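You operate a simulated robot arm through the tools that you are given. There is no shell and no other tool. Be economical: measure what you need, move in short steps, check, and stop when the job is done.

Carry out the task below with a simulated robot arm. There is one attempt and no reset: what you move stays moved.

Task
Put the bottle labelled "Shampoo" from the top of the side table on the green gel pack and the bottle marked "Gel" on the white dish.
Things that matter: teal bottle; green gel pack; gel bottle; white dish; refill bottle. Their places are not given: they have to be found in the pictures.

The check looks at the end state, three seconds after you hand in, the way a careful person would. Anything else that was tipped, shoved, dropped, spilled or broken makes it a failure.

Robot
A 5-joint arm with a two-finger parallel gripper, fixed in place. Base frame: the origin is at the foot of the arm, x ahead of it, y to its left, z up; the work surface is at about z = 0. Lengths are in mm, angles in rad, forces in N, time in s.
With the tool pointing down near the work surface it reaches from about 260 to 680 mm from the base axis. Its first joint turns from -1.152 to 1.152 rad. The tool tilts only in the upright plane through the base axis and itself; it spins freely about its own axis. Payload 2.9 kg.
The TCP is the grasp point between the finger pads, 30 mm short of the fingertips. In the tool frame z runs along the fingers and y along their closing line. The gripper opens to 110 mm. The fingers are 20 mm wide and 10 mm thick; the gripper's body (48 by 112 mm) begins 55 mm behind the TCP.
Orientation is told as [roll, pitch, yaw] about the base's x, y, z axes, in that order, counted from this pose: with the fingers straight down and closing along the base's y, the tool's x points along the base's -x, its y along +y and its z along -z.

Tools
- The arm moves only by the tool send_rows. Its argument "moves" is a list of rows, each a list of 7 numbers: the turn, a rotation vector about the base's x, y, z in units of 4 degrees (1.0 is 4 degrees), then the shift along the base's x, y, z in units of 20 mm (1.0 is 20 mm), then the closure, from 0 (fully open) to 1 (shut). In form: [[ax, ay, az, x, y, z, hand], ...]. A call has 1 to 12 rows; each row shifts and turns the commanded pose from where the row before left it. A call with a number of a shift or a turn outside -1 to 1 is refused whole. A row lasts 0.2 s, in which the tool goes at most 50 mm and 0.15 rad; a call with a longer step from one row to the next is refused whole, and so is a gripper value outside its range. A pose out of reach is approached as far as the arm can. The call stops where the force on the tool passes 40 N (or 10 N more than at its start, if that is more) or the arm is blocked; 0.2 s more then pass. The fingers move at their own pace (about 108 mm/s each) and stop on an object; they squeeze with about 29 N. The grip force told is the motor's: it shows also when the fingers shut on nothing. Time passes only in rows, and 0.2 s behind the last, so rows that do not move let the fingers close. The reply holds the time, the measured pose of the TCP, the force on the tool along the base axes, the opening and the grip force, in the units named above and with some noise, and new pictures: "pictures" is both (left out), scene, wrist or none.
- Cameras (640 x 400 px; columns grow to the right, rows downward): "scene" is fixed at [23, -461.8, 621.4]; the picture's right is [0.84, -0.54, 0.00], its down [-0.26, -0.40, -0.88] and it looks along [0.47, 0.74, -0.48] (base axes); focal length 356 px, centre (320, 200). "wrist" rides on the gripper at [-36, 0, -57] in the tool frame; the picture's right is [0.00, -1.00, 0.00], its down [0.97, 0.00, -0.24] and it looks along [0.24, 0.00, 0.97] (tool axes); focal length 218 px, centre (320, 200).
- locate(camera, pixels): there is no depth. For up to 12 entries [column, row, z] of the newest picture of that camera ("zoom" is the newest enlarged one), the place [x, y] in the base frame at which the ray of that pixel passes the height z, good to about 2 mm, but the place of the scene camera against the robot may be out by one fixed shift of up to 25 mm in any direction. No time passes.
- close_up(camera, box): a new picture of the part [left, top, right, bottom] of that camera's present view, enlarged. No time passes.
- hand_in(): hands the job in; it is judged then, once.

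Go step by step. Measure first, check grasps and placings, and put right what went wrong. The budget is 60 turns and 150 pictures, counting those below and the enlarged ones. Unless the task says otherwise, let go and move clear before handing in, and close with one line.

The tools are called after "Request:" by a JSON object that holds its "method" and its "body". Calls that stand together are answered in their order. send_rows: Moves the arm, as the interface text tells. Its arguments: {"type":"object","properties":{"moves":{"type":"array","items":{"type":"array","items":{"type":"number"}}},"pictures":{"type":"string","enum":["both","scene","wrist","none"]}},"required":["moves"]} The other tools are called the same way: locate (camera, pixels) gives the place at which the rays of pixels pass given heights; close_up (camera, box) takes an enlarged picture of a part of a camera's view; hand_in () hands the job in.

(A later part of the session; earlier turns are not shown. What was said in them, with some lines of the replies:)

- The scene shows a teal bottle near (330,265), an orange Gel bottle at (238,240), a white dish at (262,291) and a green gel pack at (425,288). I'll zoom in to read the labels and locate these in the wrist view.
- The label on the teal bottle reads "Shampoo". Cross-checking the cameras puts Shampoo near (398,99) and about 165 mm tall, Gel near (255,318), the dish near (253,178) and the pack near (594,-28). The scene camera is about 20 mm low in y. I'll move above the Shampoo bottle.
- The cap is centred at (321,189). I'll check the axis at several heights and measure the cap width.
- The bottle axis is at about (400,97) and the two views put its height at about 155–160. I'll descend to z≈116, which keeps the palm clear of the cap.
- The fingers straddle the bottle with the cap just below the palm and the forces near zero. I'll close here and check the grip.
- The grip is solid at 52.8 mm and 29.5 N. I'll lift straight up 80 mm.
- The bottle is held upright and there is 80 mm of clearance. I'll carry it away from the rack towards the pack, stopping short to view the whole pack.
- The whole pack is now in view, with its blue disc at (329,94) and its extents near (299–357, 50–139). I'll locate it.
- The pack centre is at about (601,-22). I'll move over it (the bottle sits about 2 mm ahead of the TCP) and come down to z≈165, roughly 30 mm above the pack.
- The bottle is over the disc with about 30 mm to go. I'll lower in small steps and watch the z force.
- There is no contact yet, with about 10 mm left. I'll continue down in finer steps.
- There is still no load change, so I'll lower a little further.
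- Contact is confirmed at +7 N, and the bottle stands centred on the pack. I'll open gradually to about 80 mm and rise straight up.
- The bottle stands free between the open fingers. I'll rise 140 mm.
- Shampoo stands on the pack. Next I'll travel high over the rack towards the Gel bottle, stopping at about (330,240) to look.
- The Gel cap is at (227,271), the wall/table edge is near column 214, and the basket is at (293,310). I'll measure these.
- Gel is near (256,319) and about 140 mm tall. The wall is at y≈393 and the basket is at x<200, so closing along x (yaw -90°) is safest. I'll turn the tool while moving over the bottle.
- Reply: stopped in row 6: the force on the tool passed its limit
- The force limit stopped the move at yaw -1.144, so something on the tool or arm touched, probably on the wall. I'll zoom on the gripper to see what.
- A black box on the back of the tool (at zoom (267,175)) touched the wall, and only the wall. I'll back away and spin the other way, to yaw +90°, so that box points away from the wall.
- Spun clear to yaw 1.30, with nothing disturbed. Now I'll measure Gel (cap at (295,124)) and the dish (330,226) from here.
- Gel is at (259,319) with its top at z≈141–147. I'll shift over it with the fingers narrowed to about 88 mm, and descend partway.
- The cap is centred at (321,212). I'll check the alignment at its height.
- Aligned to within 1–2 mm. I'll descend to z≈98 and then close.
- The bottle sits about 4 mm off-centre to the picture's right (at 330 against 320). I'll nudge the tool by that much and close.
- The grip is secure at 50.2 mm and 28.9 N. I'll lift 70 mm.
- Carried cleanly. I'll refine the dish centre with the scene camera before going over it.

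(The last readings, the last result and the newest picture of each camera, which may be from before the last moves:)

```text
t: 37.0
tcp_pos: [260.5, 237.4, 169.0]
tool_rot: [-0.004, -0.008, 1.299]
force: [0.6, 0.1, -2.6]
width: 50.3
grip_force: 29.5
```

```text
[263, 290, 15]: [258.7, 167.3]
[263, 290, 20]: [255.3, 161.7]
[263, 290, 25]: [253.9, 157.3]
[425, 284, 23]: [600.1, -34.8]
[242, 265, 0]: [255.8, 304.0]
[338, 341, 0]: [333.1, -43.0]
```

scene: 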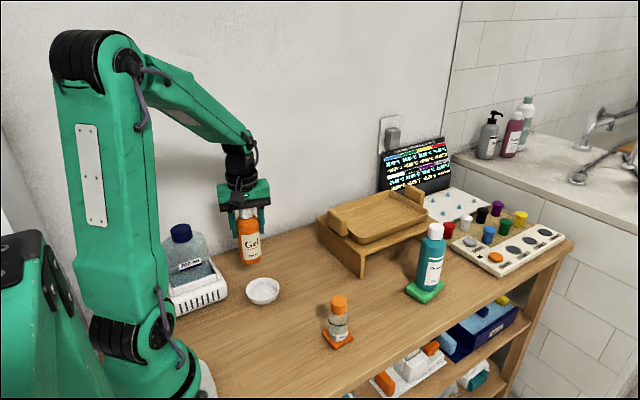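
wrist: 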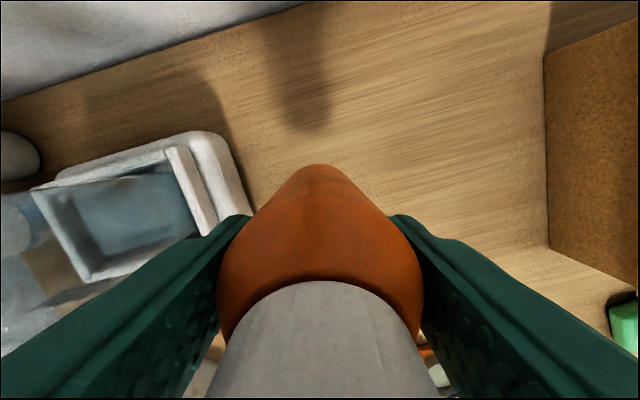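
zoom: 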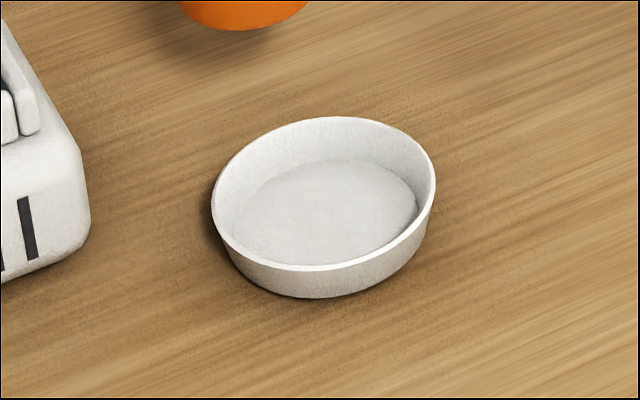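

The dish centre agrees at about (260,179). Its floor is about 58–60 mm across, against the 50 mm bottle. I'll move over it and descend to just above the rim.

Request:
{"method": "send_rows", "body": {"moves": [[0, 0, 0, 0, -0.75, 0, 1], [0, 0, 0, 0, -0.75, 0, 1], [0, 0, 0, 0, -0.75, 0, 1], [0, 0, 0, 0, -0.7, 0, 1], [0, 0, 0, 0, 0, 0, 1], [0, 0, 0, 0, 0, -0.75, 1], [0, 0, 0, 0, 0, -0.75, 1], [0, 0, 0, 0, 0, 0, 1]]}}

Request:
{"method": "close_up", "body": {"camera": "scene", "box": [222, 240, 302, 320]}}

```text
t: 38.8
tcp_pos: [261.7, 177.2, 137.8]
tool_rot: [-0.004, -0.004, 1.301]
force: [-0.2, 0.1, -2.3]
width: 50.3
grip_force: 28.6
```

scene: 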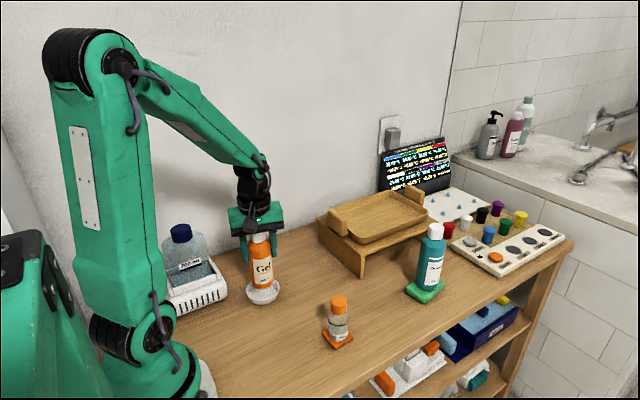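
wrist: 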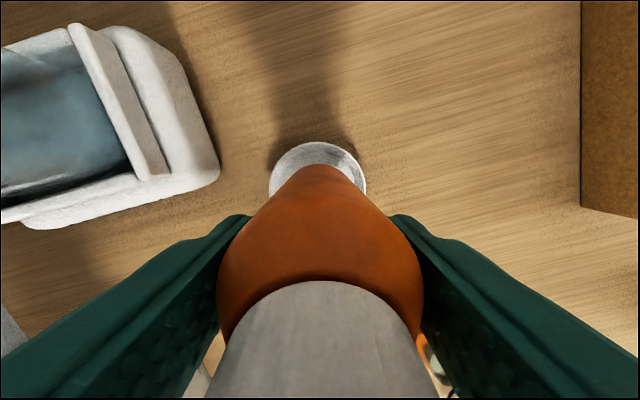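

```text
5.00 times, centred on (262, 280) of scene
```

zoom: 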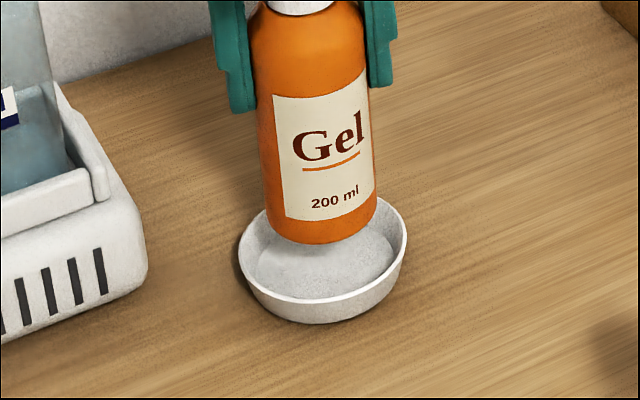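

Laterally the bottle (column 321) matches the dish rim (column 322). I'll check the dish's far rim in the wrist view.

Request:
{"method": "locate", "body": {"camera": "wrist", "pixels": [[317, 142, 18], [270, 186, 18], [366, 186, 18], [317, 142, 22], [317, 165, 40]]}}

Request:
{"method": "close_up", "body": {"camera": "wrist", "box": [250, 120, 390, 220]}}

```text
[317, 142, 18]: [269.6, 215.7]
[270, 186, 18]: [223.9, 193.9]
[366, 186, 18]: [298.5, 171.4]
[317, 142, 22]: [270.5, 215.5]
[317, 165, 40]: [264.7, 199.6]
```

```text
4.00 times, centred on (320, 170) of wrist
```

zoom: 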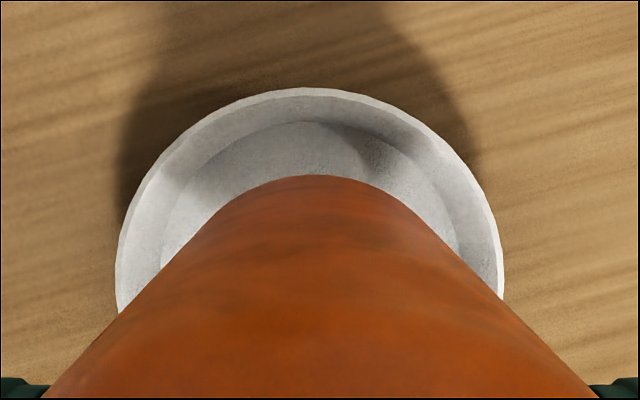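

The dish centre comes out at (260.0,178.0), and the bottle is about 2 mm to its right in the picture. I'll correct that and lower to near the floor.

Request:
{"method": "send_rows", "body": {"moves": [[0, 0, 0, -0.08, 0.02, 0, 1], [0, 0, 0, 0, 0, -0.5, 1], [0, 0, 0, 0, 0, -0.5, 1], [0, 0, 0, 0, 0, -0.25, 1], [0, 0, 0, 0, 0, -0.15, 1], [0, 0, 0, 0, 0, 0, 1]], "pictures": "none"}}

Request:
{"method": "close_up", "body": {"camera": "scene", "box": [222, 240, 302, 320]}}

```text
t: 40.1
tcp_pos: [259.3, 179.0, 110.3]
tool_rot: [-0.005, -0.004, 1.3]
force: [-0.2, 0.6, -2.4]
width: 50.2
grip_force: 28.9
```

```text
5.00 times, centred on (262, 280) of scene
```

zoom: 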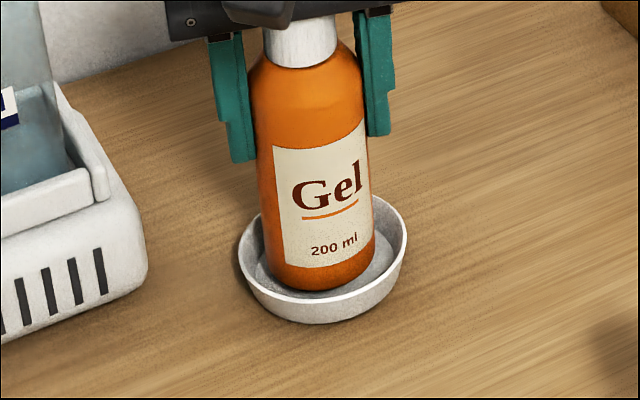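

The bottle is inside the rim with no contact yet. I'll lower in fine steps and watch the force.

Request:
{"method": "send_rows", "body": {"moves": [[0, 0, 0, 0, 0, -0.15, 1], [0, 0, 0, 0, 0, -0.1, 1], [0, 0, 0, 0, 0, 0, 1]], "pictures": "none"}}

Request:
{"method": "close_up", "body": {"camera": "scene", "box": [222, 240, 302, 320]}}

```text
t: 41.0
tcp_pos: [260.5, 179.0, 104.3]
tool_rot: [-0.004, -0.003, 1.301]
force: [-0.6, 0.4, -1.9]
width: 50.6
grip_force: 29.2
```

```text
5.00 times, centred on (262, 280) of scene
```

zoom: 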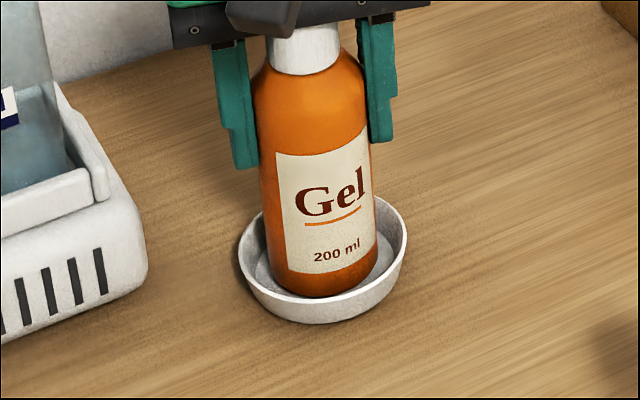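

Request:
{"method": "send_rows", "body": {"moves": [[0, 0, 0, 0, 0, -0.07, 1], [0, 0, 0, 0, 0, 0, 1]], "pictures": "none"}}

```text
t: 41.5
tcp_pos: [260.0, 178.5, 104.6]
tool_rot: [-0.004, -0.006, 1.3]
force: [-0.1, 0.5, -1.9]
width: 50.4
grip_force: 29.0
```

The force is unchanged, so I'll continue lowering.

Request:
{"method": "send_rows", "body": {"moves": [[0, 0, 0, 0, 0, -0.07, 1], [0, 0, 0, 0, 0, 0, 1]], "pictures": "none"}}

```text
t: 42.1
tcp_pos: [260.3, 179.5, 103.1]
tool_rot: [-0.004, -0.005, 1.301]
force: [-1.1, 0.2, -2.1]
width: 50.2
grip_force: 29.3
```

Request:
{"method": "send_rows", "body": {"moves": [[0, 0, 0, 0, 0, -0.07, 1], [0, 0, 0, 0, 0, 0, 1]], "pictures": "none"}}

```text
t: 42.8
tcp_pos: [260.1, 180.0, 103.0]
tool_rot: [-0.005, -0.006, 1.3]
force: [-2.6, 0.8, 10.3]
width: 50.2
grip_force: 28.6
```

Contact at +10 N. I'll check the pose visually before letting go.

Request:
{"method": "close_up", "body": {"camera": "scene", "box": [222, 240, 302, 320]}}

Request:
{"method": "close_up", "body": {"camera": "wrist", "box": [250, 120, 390, 220]}}

```text
5.00 times, centred on (262, 280) of scene
```

zoom: 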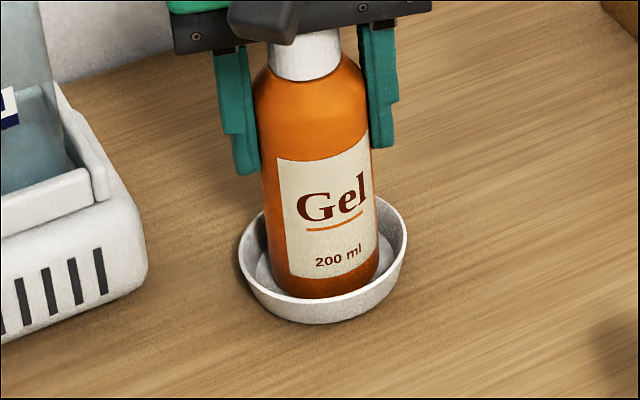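

```text
4.00 times, centred on (320, 170) of wrist
```

zoom: 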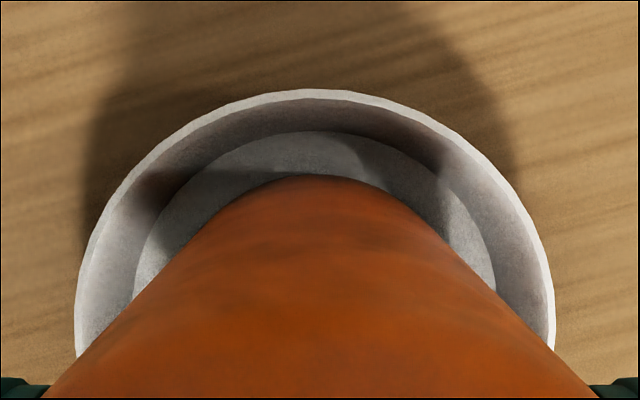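

The bottle sits on the dish floor inside the rim and upright. I'll open gradually.

Request:
{"method": "send_rows", "body": {"moves": [[0, 0, 0, 0, 0, 0.03, 0.5], [0, 0, 0, 0, 0, 0, 0.42], [0, 0, 0, 0, 0, 0, 0.25], [0, 0, 0, 0, 0, 0, 0.25]], "pictures": "both"}}

```text
t: 43.8
tcp_pos: [259.9, 178.8, 102.9]
tool_rot: [-0.007, -0.008, 1.302]
force: [0.3, 0.3, -0.1]
width: 82.6
grip_force: 0.1
```

scene: 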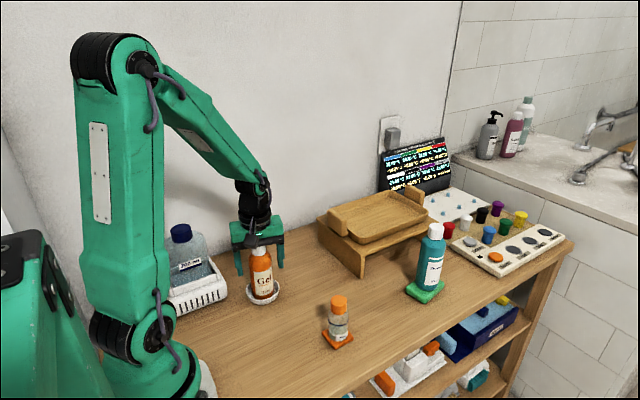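
wrist: 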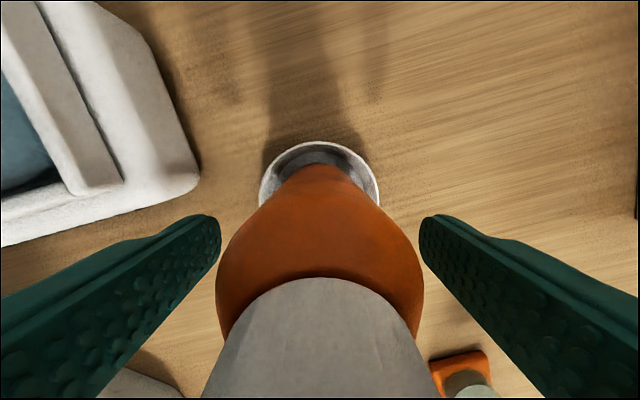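

The Gel bottle is free and standing. I'll rise straight up and clear.

Request:
{"method": "send_rows", "body": {"moves": [[0, 0, 0, 0, 0, 0.5, 0.25], [0, 0, 0, 0, 0, 1, 0.25], [0, 0, 0, 0, 0, 1, 0.25], [0, 0, 0, 0, 0, 1, 0.25], [0, 0, 0, 0, 0, 1, 0.25], [0, 0, 0, 0, 0, 1, 0.25], [0, 0, 0, 0, 0, 1, 0.25], [0, 0, 0, 0, 0, 1, 0.25], [0, 0, 0, 1, 0, 0.5, 0.25], [0, 0, 0, 1, 0, 0, 0.25], [0, 0, 0, 1, 0, 0, 0.25], [0, 0, 0, 0, 0, 0, 0.25]]}}

Request:
{"method": "close_up", "body": {"camera": "scene", "box": [150, 200, 470, 360]}}

```text
t: 46.4
tcp_pos: [321.7, 178.3, 263.4]
tool_rot: [-0.005, -0.004, 1.301]
force: [-0.9, 0.3, -0.2]
width: 82.7
grip_force: 0.1
```

scene: 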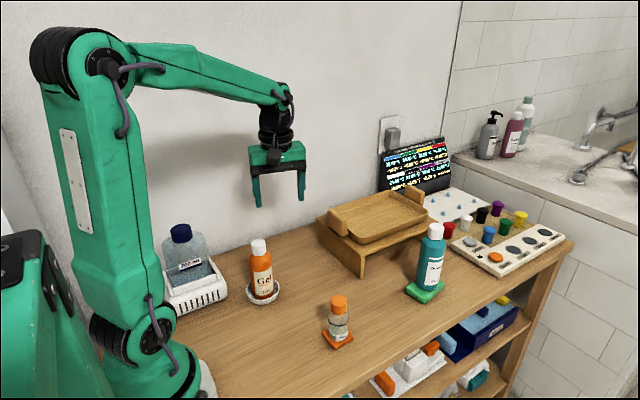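
wrist: 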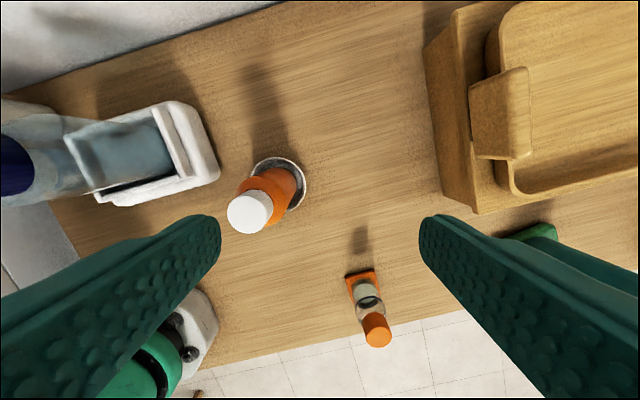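

```text
2.00 times, centred on (310, 280) of scene
```

zoom: 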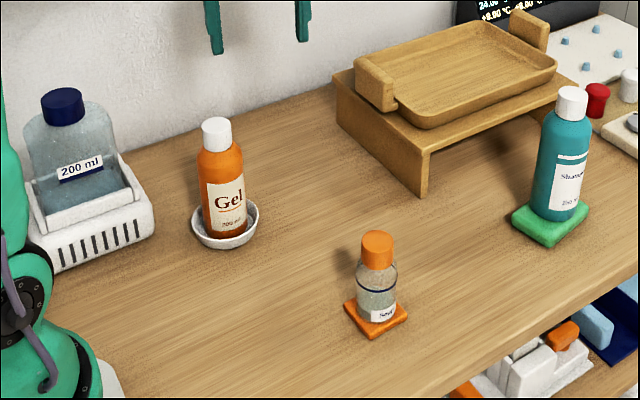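

Gel stands upright in the white dish, Shampoo stands upright on the green pack, nothing else has moved, and the arm is clear. I'm handing in.

Request:
{"method": "hand_in", "body": {}}

```text
The job is handed in.
```

The Shampoo bottle is standing on the green gel pack and the Gel bottle is standing in the white dish. The gripper brushed the wall once on the way to the Gel bottle, but nothing on the table was tipped or moved, and the arm is clear.
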